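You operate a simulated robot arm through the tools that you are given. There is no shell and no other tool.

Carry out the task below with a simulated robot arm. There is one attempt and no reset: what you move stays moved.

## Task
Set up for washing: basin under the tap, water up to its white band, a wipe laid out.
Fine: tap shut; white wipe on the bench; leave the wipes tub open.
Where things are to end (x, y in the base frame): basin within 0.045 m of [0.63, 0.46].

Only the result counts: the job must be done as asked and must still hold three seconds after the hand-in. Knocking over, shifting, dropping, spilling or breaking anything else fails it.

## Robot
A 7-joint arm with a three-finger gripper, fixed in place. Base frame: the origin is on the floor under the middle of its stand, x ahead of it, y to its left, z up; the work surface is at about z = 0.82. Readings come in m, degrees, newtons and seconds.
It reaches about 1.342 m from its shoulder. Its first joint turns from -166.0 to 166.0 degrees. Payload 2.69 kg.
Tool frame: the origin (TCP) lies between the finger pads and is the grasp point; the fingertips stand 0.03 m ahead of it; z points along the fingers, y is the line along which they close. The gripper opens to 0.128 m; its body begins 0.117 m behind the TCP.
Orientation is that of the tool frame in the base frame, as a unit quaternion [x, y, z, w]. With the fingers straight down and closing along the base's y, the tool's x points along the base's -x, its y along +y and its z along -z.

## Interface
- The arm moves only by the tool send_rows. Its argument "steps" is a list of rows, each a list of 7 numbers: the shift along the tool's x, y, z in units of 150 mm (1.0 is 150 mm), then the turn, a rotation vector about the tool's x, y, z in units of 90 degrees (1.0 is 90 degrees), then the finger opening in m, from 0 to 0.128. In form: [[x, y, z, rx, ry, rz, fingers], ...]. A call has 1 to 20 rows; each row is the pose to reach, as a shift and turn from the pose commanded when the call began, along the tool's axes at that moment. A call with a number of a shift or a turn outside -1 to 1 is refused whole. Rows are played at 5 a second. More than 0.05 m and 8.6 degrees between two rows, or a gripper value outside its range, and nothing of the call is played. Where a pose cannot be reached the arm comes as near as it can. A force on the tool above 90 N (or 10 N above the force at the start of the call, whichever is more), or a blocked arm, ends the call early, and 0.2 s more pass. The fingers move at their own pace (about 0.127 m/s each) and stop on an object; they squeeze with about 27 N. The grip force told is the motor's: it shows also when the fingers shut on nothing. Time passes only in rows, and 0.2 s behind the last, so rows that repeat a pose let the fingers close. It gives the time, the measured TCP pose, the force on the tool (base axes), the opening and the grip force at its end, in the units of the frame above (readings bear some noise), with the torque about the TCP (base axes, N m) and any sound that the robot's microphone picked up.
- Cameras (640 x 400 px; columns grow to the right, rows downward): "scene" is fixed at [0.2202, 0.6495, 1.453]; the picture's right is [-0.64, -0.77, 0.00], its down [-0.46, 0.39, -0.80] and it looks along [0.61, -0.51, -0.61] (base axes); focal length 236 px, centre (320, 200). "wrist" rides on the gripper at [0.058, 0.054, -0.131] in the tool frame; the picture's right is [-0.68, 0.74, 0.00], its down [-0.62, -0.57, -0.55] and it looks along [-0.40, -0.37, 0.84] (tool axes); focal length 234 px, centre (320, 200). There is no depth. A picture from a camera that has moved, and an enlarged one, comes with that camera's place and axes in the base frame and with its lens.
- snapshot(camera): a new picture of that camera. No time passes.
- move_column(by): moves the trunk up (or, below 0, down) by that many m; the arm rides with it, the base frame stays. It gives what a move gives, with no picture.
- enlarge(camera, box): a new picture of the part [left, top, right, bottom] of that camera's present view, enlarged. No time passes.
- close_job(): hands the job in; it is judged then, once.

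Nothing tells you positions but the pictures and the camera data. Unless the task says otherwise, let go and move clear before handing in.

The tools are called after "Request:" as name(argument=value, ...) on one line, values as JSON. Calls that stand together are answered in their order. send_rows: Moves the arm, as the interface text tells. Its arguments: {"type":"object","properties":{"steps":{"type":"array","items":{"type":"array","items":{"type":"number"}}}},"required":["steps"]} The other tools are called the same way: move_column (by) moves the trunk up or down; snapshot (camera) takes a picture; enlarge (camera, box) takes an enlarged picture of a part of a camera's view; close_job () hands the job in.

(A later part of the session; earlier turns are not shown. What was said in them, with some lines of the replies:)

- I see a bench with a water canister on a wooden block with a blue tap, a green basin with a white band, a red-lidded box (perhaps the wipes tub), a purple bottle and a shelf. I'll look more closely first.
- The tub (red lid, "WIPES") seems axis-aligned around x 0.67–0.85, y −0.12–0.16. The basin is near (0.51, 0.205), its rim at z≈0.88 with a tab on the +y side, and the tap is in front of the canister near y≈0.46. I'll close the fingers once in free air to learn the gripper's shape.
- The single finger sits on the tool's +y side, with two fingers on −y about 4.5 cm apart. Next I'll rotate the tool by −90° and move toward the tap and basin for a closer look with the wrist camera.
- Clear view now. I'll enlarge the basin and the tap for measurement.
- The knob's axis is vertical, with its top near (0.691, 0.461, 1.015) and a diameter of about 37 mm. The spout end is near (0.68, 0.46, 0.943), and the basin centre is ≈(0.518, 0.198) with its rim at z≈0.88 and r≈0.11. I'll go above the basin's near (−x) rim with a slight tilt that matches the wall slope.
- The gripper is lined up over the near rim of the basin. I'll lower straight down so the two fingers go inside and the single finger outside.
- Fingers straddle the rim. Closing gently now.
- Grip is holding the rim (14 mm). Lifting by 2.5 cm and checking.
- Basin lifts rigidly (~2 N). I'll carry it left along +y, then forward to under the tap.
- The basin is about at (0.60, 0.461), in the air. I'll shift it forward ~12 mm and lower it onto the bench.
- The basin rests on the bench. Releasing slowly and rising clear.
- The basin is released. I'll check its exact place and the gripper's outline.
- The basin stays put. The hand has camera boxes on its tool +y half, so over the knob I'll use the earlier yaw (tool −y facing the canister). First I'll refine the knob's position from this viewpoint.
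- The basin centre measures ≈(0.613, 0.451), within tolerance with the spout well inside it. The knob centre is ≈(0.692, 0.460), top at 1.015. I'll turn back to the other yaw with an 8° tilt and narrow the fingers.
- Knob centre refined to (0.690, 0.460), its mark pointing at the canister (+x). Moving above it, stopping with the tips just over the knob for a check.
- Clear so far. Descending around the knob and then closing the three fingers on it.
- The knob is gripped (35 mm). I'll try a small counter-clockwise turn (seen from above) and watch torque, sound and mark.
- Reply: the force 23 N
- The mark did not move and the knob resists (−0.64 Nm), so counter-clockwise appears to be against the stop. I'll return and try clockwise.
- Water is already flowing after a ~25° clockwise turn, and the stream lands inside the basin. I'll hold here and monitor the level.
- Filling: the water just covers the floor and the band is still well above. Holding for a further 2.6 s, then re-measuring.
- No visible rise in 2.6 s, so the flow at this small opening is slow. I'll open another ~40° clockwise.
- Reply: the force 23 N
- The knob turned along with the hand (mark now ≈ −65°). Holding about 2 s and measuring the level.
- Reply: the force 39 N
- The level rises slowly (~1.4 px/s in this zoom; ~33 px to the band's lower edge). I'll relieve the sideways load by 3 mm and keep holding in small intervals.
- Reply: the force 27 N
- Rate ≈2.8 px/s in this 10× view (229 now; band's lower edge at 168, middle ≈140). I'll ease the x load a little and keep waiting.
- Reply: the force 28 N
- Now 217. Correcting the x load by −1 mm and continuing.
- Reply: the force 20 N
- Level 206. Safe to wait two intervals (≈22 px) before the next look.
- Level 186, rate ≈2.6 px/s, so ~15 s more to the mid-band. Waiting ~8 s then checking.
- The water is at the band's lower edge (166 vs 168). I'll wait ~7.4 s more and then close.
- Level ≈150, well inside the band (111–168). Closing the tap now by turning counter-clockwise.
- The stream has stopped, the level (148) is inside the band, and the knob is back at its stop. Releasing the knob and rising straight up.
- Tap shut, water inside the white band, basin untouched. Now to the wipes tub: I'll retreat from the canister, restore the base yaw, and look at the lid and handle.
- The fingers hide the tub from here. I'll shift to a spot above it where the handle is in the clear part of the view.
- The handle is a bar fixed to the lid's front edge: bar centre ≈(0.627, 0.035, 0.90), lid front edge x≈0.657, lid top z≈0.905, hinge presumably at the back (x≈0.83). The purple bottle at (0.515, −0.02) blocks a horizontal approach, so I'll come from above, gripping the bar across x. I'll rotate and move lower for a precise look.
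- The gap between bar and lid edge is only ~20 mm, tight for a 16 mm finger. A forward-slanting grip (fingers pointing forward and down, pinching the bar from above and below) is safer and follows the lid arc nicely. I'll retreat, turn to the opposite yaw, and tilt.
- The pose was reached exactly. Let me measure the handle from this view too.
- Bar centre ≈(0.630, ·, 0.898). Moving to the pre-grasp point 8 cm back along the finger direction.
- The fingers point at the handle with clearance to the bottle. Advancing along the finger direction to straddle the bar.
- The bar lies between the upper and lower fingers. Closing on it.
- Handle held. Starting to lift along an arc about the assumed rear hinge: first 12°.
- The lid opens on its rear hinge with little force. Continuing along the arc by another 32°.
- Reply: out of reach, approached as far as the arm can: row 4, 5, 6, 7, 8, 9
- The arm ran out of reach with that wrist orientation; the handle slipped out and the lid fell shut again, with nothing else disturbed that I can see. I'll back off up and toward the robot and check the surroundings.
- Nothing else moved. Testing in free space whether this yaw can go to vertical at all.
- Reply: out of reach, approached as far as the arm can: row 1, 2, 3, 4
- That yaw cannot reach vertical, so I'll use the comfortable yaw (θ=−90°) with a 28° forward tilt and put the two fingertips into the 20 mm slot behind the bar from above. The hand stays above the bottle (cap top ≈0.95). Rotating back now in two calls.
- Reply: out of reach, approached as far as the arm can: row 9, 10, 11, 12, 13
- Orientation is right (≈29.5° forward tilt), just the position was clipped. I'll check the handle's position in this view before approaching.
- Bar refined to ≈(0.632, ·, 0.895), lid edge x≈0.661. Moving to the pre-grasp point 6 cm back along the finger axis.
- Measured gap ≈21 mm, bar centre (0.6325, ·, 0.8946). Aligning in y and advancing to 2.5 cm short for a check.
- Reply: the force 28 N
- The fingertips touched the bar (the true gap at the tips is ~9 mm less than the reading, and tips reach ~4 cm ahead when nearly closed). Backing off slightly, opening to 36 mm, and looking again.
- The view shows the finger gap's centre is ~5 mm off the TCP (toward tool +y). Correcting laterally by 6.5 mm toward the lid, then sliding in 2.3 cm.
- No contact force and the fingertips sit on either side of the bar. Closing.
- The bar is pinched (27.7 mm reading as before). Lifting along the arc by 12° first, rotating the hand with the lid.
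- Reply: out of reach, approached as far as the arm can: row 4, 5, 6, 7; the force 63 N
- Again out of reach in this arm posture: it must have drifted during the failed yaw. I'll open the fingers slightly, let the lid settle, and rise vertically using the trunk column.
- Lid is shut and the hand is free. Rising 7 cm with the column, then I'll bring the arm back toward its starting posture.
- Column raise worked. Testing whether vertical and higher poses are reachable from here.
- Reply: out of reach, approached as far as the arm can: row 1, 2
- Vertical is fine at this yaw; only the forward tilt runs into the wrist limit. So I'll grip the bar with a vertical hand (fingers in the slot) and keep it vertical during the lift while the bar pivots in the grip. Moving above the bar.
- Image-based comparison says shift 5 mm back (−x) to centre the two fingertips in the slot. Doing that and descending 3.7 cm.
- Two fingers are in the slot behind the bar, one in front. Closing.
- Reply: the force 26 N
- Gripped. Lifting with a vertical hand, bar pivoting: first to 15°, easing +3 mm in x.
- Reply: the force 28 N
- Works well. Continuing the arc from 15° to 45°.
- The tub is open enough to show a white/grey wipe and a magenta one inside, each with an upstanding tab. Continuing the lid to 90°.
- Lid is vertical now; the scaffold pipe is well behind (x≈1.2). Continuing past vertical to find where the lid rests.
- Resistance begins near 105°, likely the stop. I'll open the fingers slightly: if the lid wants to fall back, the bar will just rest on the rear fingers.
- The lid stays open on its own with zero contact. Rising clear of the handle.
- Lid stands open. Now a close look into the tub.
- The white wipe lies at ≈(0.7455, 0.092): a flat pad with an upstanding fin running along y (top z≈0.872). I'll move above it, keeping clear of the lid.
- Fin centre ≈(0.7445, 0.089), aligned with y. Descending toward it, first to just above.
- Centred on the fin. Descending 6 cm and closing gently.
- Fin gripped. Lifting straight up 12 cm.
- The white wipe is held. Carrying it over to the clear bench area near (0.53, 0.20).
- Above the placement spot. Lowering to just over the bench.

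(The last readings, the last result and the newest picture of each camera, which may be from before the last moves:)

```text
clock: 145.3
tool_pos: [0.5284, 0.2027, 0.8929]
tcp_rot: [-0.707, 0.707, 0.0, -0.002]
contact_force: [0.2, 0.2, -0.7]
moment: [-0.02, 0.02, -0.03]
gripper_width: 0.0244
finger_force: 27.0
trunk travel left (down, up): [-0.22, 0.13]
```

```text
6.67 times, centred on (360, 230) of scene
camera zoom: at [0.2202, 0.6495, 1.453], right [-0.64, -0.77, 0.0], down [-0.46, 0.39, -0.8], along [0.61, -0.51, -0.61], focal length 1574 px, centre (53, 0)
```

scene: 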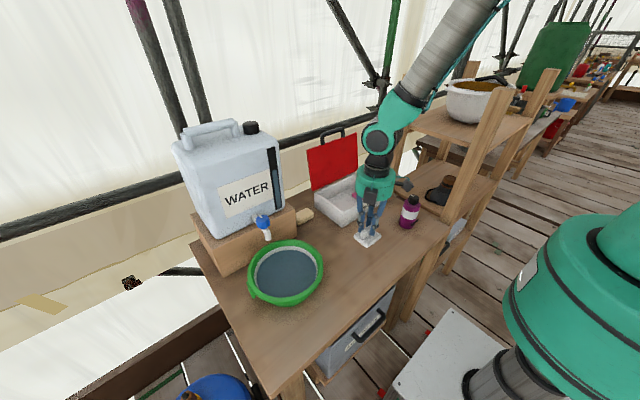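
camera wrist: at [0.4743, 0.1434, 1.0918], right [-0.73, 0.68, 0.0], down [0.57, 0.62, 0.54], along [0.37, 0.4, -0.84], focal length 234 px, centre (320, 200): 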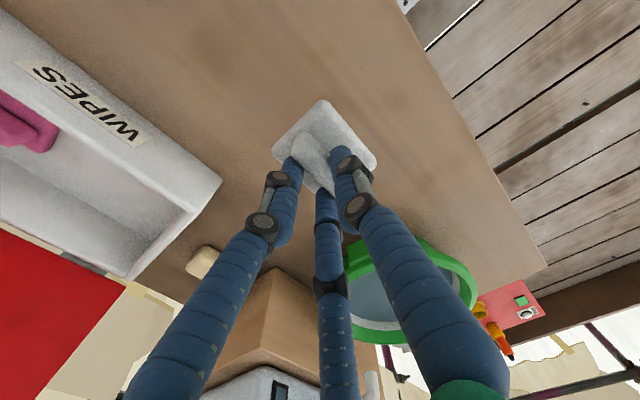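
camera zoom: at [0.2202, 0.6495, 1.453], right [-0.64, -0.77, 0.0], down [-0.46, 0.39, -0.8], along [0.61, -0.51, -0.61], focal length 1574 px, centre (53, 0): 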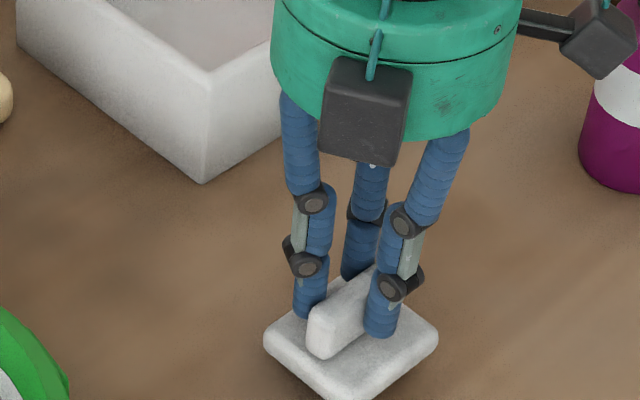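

No contact yet. Lowering in 2 mm steps.

Request:
send_rows(steps=[[0, 0, 0.013, 0, 0, 0, 0.0], [0, 0, 0.027, 0, 0, 0, 0.0], [0, 0, 0.027, 0, 0, 0, 0.0]])

Request:
send_rows(steps=[[0, 0, 0.013, 0, 0, 0, 0.0], [0, 0, 0.013, 0, 0, 0, 0.0]])

Request:
send_rows(steps=[[0, 0, 0.013, 0, 0, 0, 0.0], [0, 0, 0.013, 0, 0, 0, 0.0]])

```text
clock: 146.1
tool_pos: [0.528, 0.2032, 0.8899]
tcp_rot: [-0.707, 0.708, 0.001, -0.003]
contact_force: [0.0, 0.1, -1.2]
moment: [-0.04, -0.04, 0.04]
gripper_width: 0.0244
finger_force: 26.8
trunk travel left (down, up): [-0.22, 0.13]
```

```text
clock: 146.7
tool_pos: [0.5281, 0.2017, 0.888]
tcp_rot: [0.707, -0.707, 0.0, 0.002]
contact_force: [0.3, 0.5, 0.1]
moment: [0.0, -0.01, 0.01]
gripper_width: 0.0245
finger_force: 27.0
trunk travel left (down, up): [-0.22, 0.13]
```

```text
clock: 147.3
tool_pos: [0.5288, 0.2018, 0.886]
tcp_rot: [-0.707, 0.708, 0.0, -0.003]
contact_force: [-0.4, 0.7, -0.3]
moment: [0.0, 0.0, 0.01]
gripper_width: 0.0243
finger_force: 26.9
trunk travel left (down, up): [-0.22, 0.13]
```

Request:
send_rows(steps=[[0, 0, 0.01, 0, 0, 0, 0.0], [0, 0, 0.01, 0, 0, 0, 0.0]])

Request:
send_rows(steps=[[0, 0, 0.01, 0, 0, 0, 0.0], [0, 0, 0.01, 0, 0, 0, 0.0]])

Request:
enlarge(camera="scene", box=[320, 200, 400, 260])

```text
clock: 147.9
tool_pos: [0.529, 0.2013, 0.8849]
tcp_rot: [-0.706, 0.708, 0.0, -0.002]
contact_force: [1.4, 0.0, -0.9]
moment: [-0.01, -0.01, 0.01]
gripper_width: 0.0242
finger_force: 27.3
trunk travel left (down, up): [-0.22, 0.13]
```

```text
clock: 148.5
tool_pos: [0.5292, 0.2015, 0.8827]
tcp_rot: [-0.706, 0.708, 0.0, -0.002]
contact_force: [-0.1, 0.1, 0.3]
moment: [-0.01, 0.04, 0.01]
gripper_width: 0.0245
finger_force: 27.1
trunk travel left (down, up): [-0.22, 0.13]
```

```text
6.67 times, centred on (360, 230) of scene
camera zoom: at [0.2202, 0.6495, 1.453], right [-0.64, -0.77, 0.0], down [-0.46, 0.39, -0.8], along [0.61, -0.51, -0.61], focal length 1574 px, centre (53, 0)
```

zoom: 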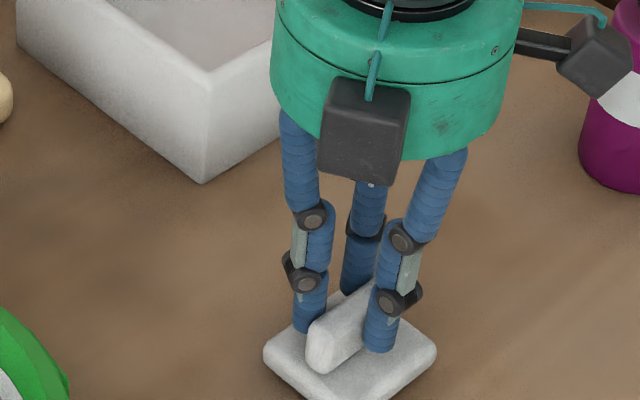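

Request:
send_rows(steps=[[0, 0, 0.01, 0, 0, 0, 0.0], [0, 0, 0.01, 0, 0, 0, 0.0]])

Request:
send_rows(steps=[[0, 0, 0.01, 0, 0, 0, 0.0], [0, 0, 0.01, 0, 0, 0, 0.0]])

Request:
send_rows(steps=[[0, 0, 0.01, 0, 0, 0, 0.0], [0, 0, 0.01, 0, 0, 0, 0.0]])

```text
clock: 149.1
tool_pos: [0.5288, 0.2011, 0.8826]
tcp_rot: [-0.707, 0.708, -0.001, -0.002]
contact_force: [-1.0, 0.7, 0.0]
moment: [-0.01, -0.02, -0.03]
gripper_width: 0.0239
finger_force: 26.8
trunk travel left (down, up): [-0.22, 0.13]
```

```text
clock: 149.7
tool_pos: [0.529, 0.2007, 0.8797]
tcp_rot: [-0.707, 0.708, 0.0, -0.003]
contact_force: [0.1, 0.1, -0.7]
moment: [0.0, 0.0, 0.0]
gripper_width: 0.0243
finger_force: 27.1
trunk travel left (down, up): [-0.22, 0.13]
```

```text
clock: 150.3
tool_pos: [0.5296, 0.2006, 0.8782]
tcp_rot: [-0.706, 0.708, 0.0, -0.002]
contact_force: [-0.6, 0.4, 1.3]
moment: [-0.01, 0.02, 0.0]
gripper_width: 0.0241
finger_force: 27.1
trunk travel left (down, up): [-0.22, 0.13]
```

Request:
send_rows(steps=[[0, 0, 0.01, 0, 0, 0, 0.0], [0, 0, 0.01, 0, 0, 0, 0.0]])

Request:
send_rows(steps=[[0, 0, 0.01, 0, 0, 0, 0.0], [0, 0, 0.01, 0, 0, 0, 0.0]])

Request:
enlarge(camera="scene", box=[336, 230, 392, 270])

Request:
snapshot(camera="wrist")

```text
clock: 150.9
tool_pos: [0.5286, 0.2002, 0.8773]
tcp_rot: [-0.707, 0.707, -0.001, -0.002]
contact_force: [-4.0, 2.0, 19.6]
moment: [-0.01, 0.14, 0.03]
gripper_width: 0.024
finger_force: 27.0
trunk travel left (down, up): [-0.22, 0.13]
```

```text
clock: 151.5
tool_pos: [0.5284, 0.2017, 0.8769]
tcp_rot: [-0.706, 0.708, -0.001, -0.001]
contact_force: [-2.4, -3.9, 47.2]
moment: [-0.1, 0.34, -0.01]
gripper_width: 0.0243
finger_force: 26.3
trunk travel left (down, up): [-0.22, 0.13]
```

```text
10.00 times, centred on (364, 250) of scene
camera zoom: at [0.2202, 0.6495, 1.453], right [-0.64, -0.77, 0.0], down [-0.46, 0.39, -0.8], along [0.61, -0.51, -0.61], focal length 2362 px, centre (-120, -300)
```

zoom: 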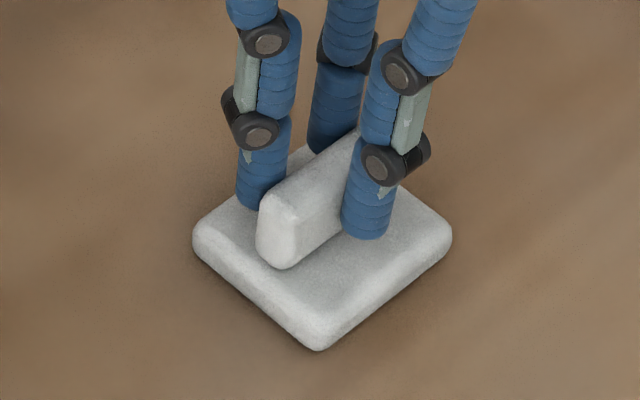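

```text
taken
camera wrist: at [0.4746, 0.1428, 1.0074], right [-0.73, 0.68, 0.0], down [0.57, 0.62, 0.55], along [0.37, 0.4, -0.84], focal length 234 px, centre (320, 200)
```

wrist: 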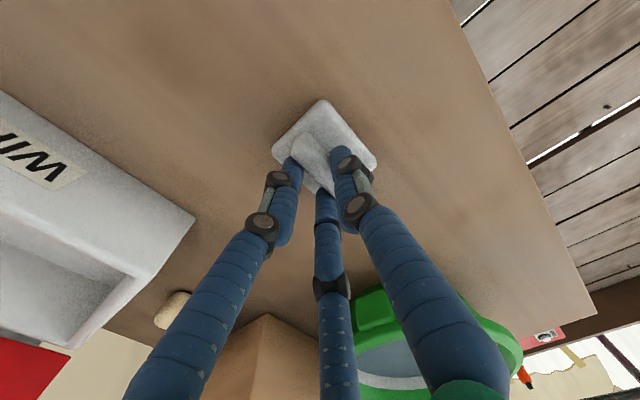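

Contact with the bench (47 N). I'll ease up 1.5 mm, then open and rise clear.

Request:
send_rows(steps=[[0, 0, -0.013, 0, 0, 0, 0.0], [0, 0, -0.013, 0, 0, 0, 0.0]])

Request:
send_rows(steps=[[0, 0, 0, 0, 0, 0, 0.03], [0, 0, 0, 0, 0, 0, 0.038], [0, 0, 0, 0, 0, 0, 0.046], [0, 0, 0, 0, 0, 0, 0.05], [0, 0, 0, 0, 0, 0, 0.05], [0, 0, -0.1, 0, 0, 0, 0.05], [0, 0, -0.25, 0, 0, 0, 0.05], [0, 0, -0.5, 0, 0, 0, 0.05], [0, 0, -0.75, 0, 0, 0, 0.05], [0, 0, -1.0, 0, 0, 0, 0.05], [0, 0, -1.0, 0, 0, 0, 0.05]])

Request:
snapshot(camera="scene")

Request:
snapshot(camera="wrist")

```text
clock: 152.1
tool_pos: [0.5264, 0.2013, 0.8771]
tcp_rot: [-0.707, 0.707, -0.001, -0.002]
contact_force: [9.4, 0.7, 21.0]
moment: [0.16, -0.24, -0.01]
gripper_width: 0.0243
finger_force: 26.8
trunk travel left (down, up): [-0.22, 0.13]
```

```text
clock: 154.5
tool_pos: [0.5274, 0.2017, 1.0279]
tcp_rot: [-0.706, 0.708, 0.0, -0.003]
contact_force: [-0.8, -0.4, -0.3]
moment: [-0.02, -0.07, -0.02]
gripper_width: 0.0501
finger_force: 0.0
trunk travel left (down, up): [-0.22, 0.13]
```

```text
taken
```

scene: 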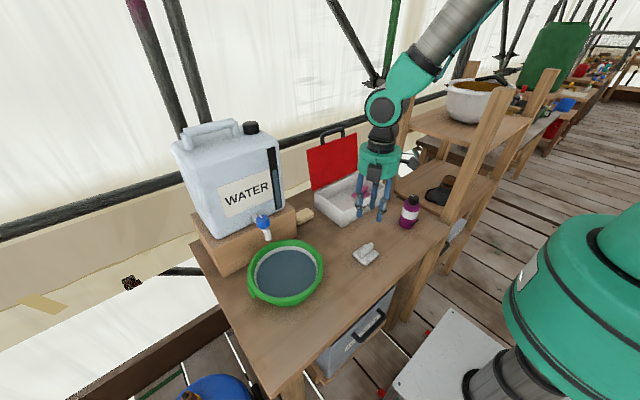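

```text
taken
camera wrist: at [0.4739, 0.1436, 1.1578], right [-0.73, 0.68, 0.0], down [0.57, 0.62, 0.54], along [0.37, 0.4, -0.84], focal length 234 px, centre (320, 200)
```

wrist: 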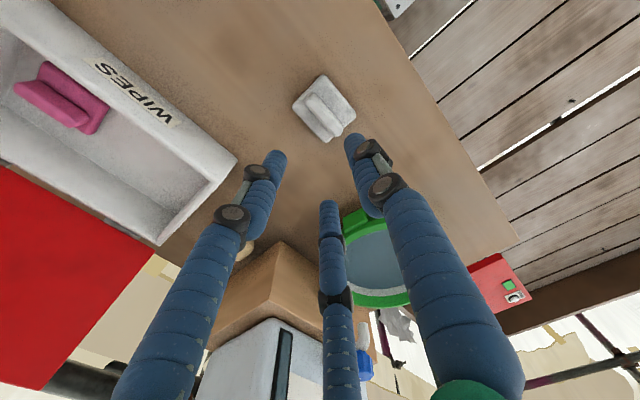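

The white wipe lies flat on the bench. I'll move up clear and inspect everything.

Request:
send_rows(steps=[[0, 0, -0.25, 0, 0, 0, 0.05], [0, 0, -0.5, 0, 0, 0, 0.05], [0, 0, -0.75, 0, 0, 0, 0.05], [0, 0, -1.0, 0, 0, 0, 0.05], [0, 0, -1.0, 0, 0, 0, 0.05]])

Request:
snapshot(camera="scene")

Request:
enlarge(camera="scene", box=[232, 205, 336, 310])

Request:
enlarge(camera="scene", box=[300, 120, 460, 280])

Request:
snapshot(camera="wrist")

Request:
enlarge(camera="scene", box=[235, 200, 299, 240])

Request:
enlarge(camera="scene", box=[270, 235, 318, 275])

```text
clock: 155.7
tool_pos: [0.5295, 0.2016, 1.1797]
tcp_rot: [0.707, -0.707, 0.0, 0.002]
contact_force: [-0.5, 0.4, 0.4]
moment: [-0.01, -0.03, 0.01]
gripper_width: 0.05
finger_force: 0.1
trunk travel left (down, up): [-0.22, 0.13]
```

```text
taken
```

scene: 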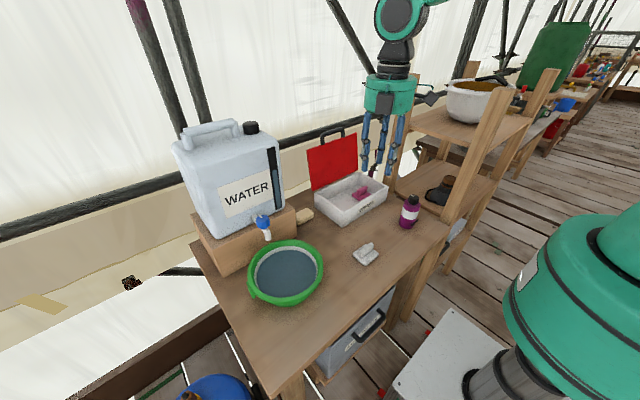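

```text
3.81 times, centred on (284, 258) of scene
camera zoom: at [0.2202, 0.6495, 1.453], right [-0.64, -0.77, 0.0], down [-0.46, 0.39, -0.8], along [0.61, -0.51, -0.61], focal length 900 px, centre (457, -19)
```

zoom: 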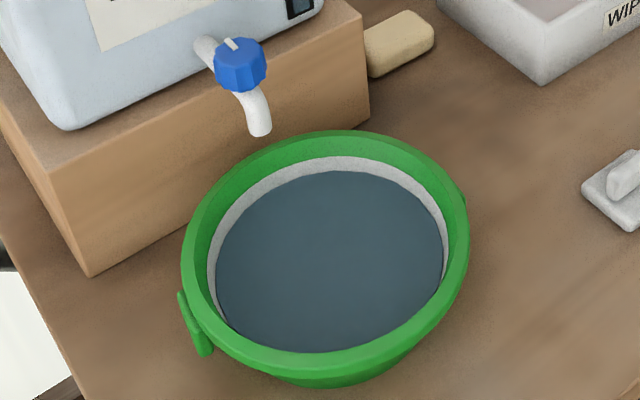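

```text
2.50 times, centred on (380, 200) of scene
camera zoom: at [0.2202, 0.6495, 1.453], right [-0.64, -0.77, 0.0], down [-0.46, 0.39, -0.8], along [0.61, -0.51, -0.61], focal length 590 px, centre (170, 200)
```

zoom: 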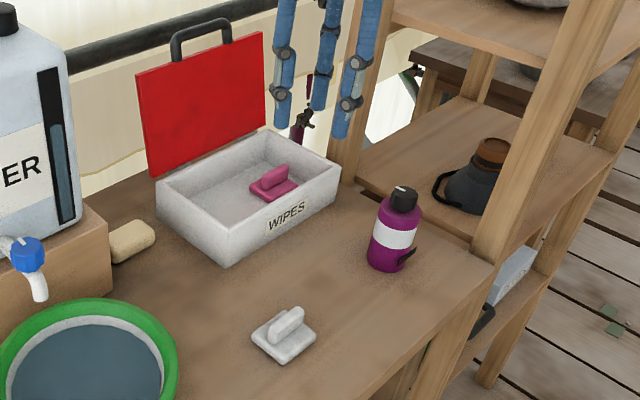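

```text
taken
camera wrist: at [0.4753, 0.1435, 1.3098], right [-0.73, 0.68, 0.0], down [0.57, 0.62, 0.54], along [0.37, 0.4, -0.84], focal length 234 px, centre (320, 200)
```

wrist: 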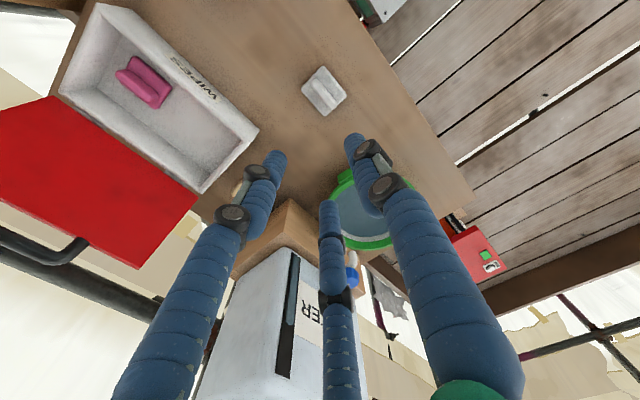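

```text
10.00 times, centred on (267, 220) of scene
camera zoom: at [0.2202, 0.6495, 1.453], right [-0.64, -0.77, 0.0], down [-0.46, 0.39, -0.8], along [0.61, -0.51, -0.61], focal length 2362 px, centre (850, 0)
```

zoom: 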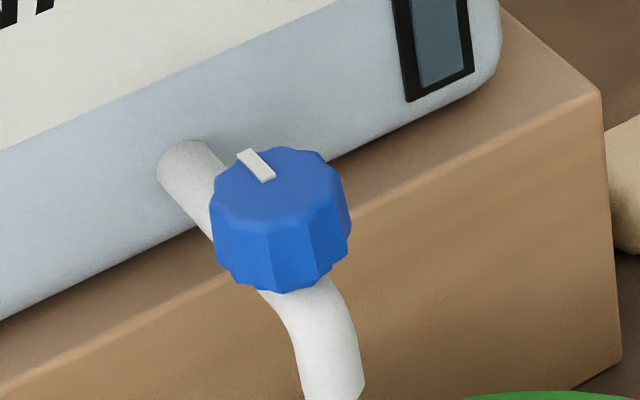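

```text
10.00 times, centred on (294, 255) of scene
camera zoom: at [0.2202, 0.6495, 1.453], right [-0.64, -0.77, 0.0], down [-0.46, 0.39, -0.8], along [0.61, -0.51, -0.61], focal length 2362 px, centre (580, -350)
```

zoom: 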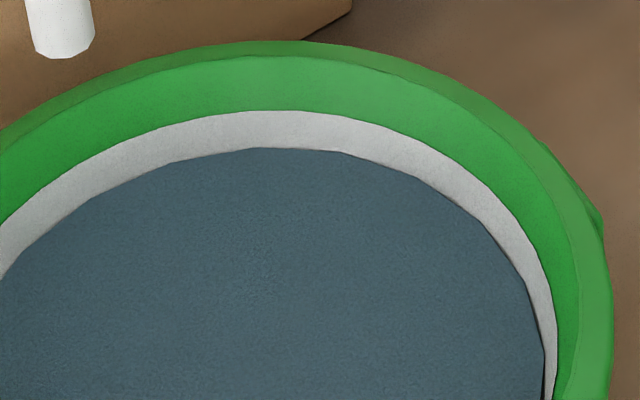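

Final check:
- **Basin:** it stands at ≈(0.613, 0.451), within tolerance, with the water inside the white band.
- **Tap:** the knob is back at its shut mark and there is no stream.
- **Tub and wipe:** the tub lid stays open on its own, and the white wipe lies on the bench.
- **Everything else:** the bottle and sponge are where they were, and the hand is clear.

Handing in.

Request:
close_job()

```text
The job is handed in.
```

The washing setup is done and handed in; the hand-in returned no verdict.

- **Basin:** it stands under the tap at about (0.613, 0.451). That is roughly 0.02 m from the target, inside the 0.045 m limit.
- **Water:** the level sits inside the white band, about a third of the way up it.
- **Tap:** it is shut. The knob's mark is back where it started, and no water is coming from the spout.
- **Wipe:** the white wipe lies flat on the bench at about (0.524, 0.20). The magenta wipe is still in the tub.
- **Wipes tub:** the lid stands open on its own, tilted just past vertical.

My first two tries at opening the lid ran out of reach, and on the first one the lid dropped shut. In the final pictures the tub, bottle and soap-like block are where they were at the start. The hand is clear of everything, and the trunk is still raised 0.07 m.
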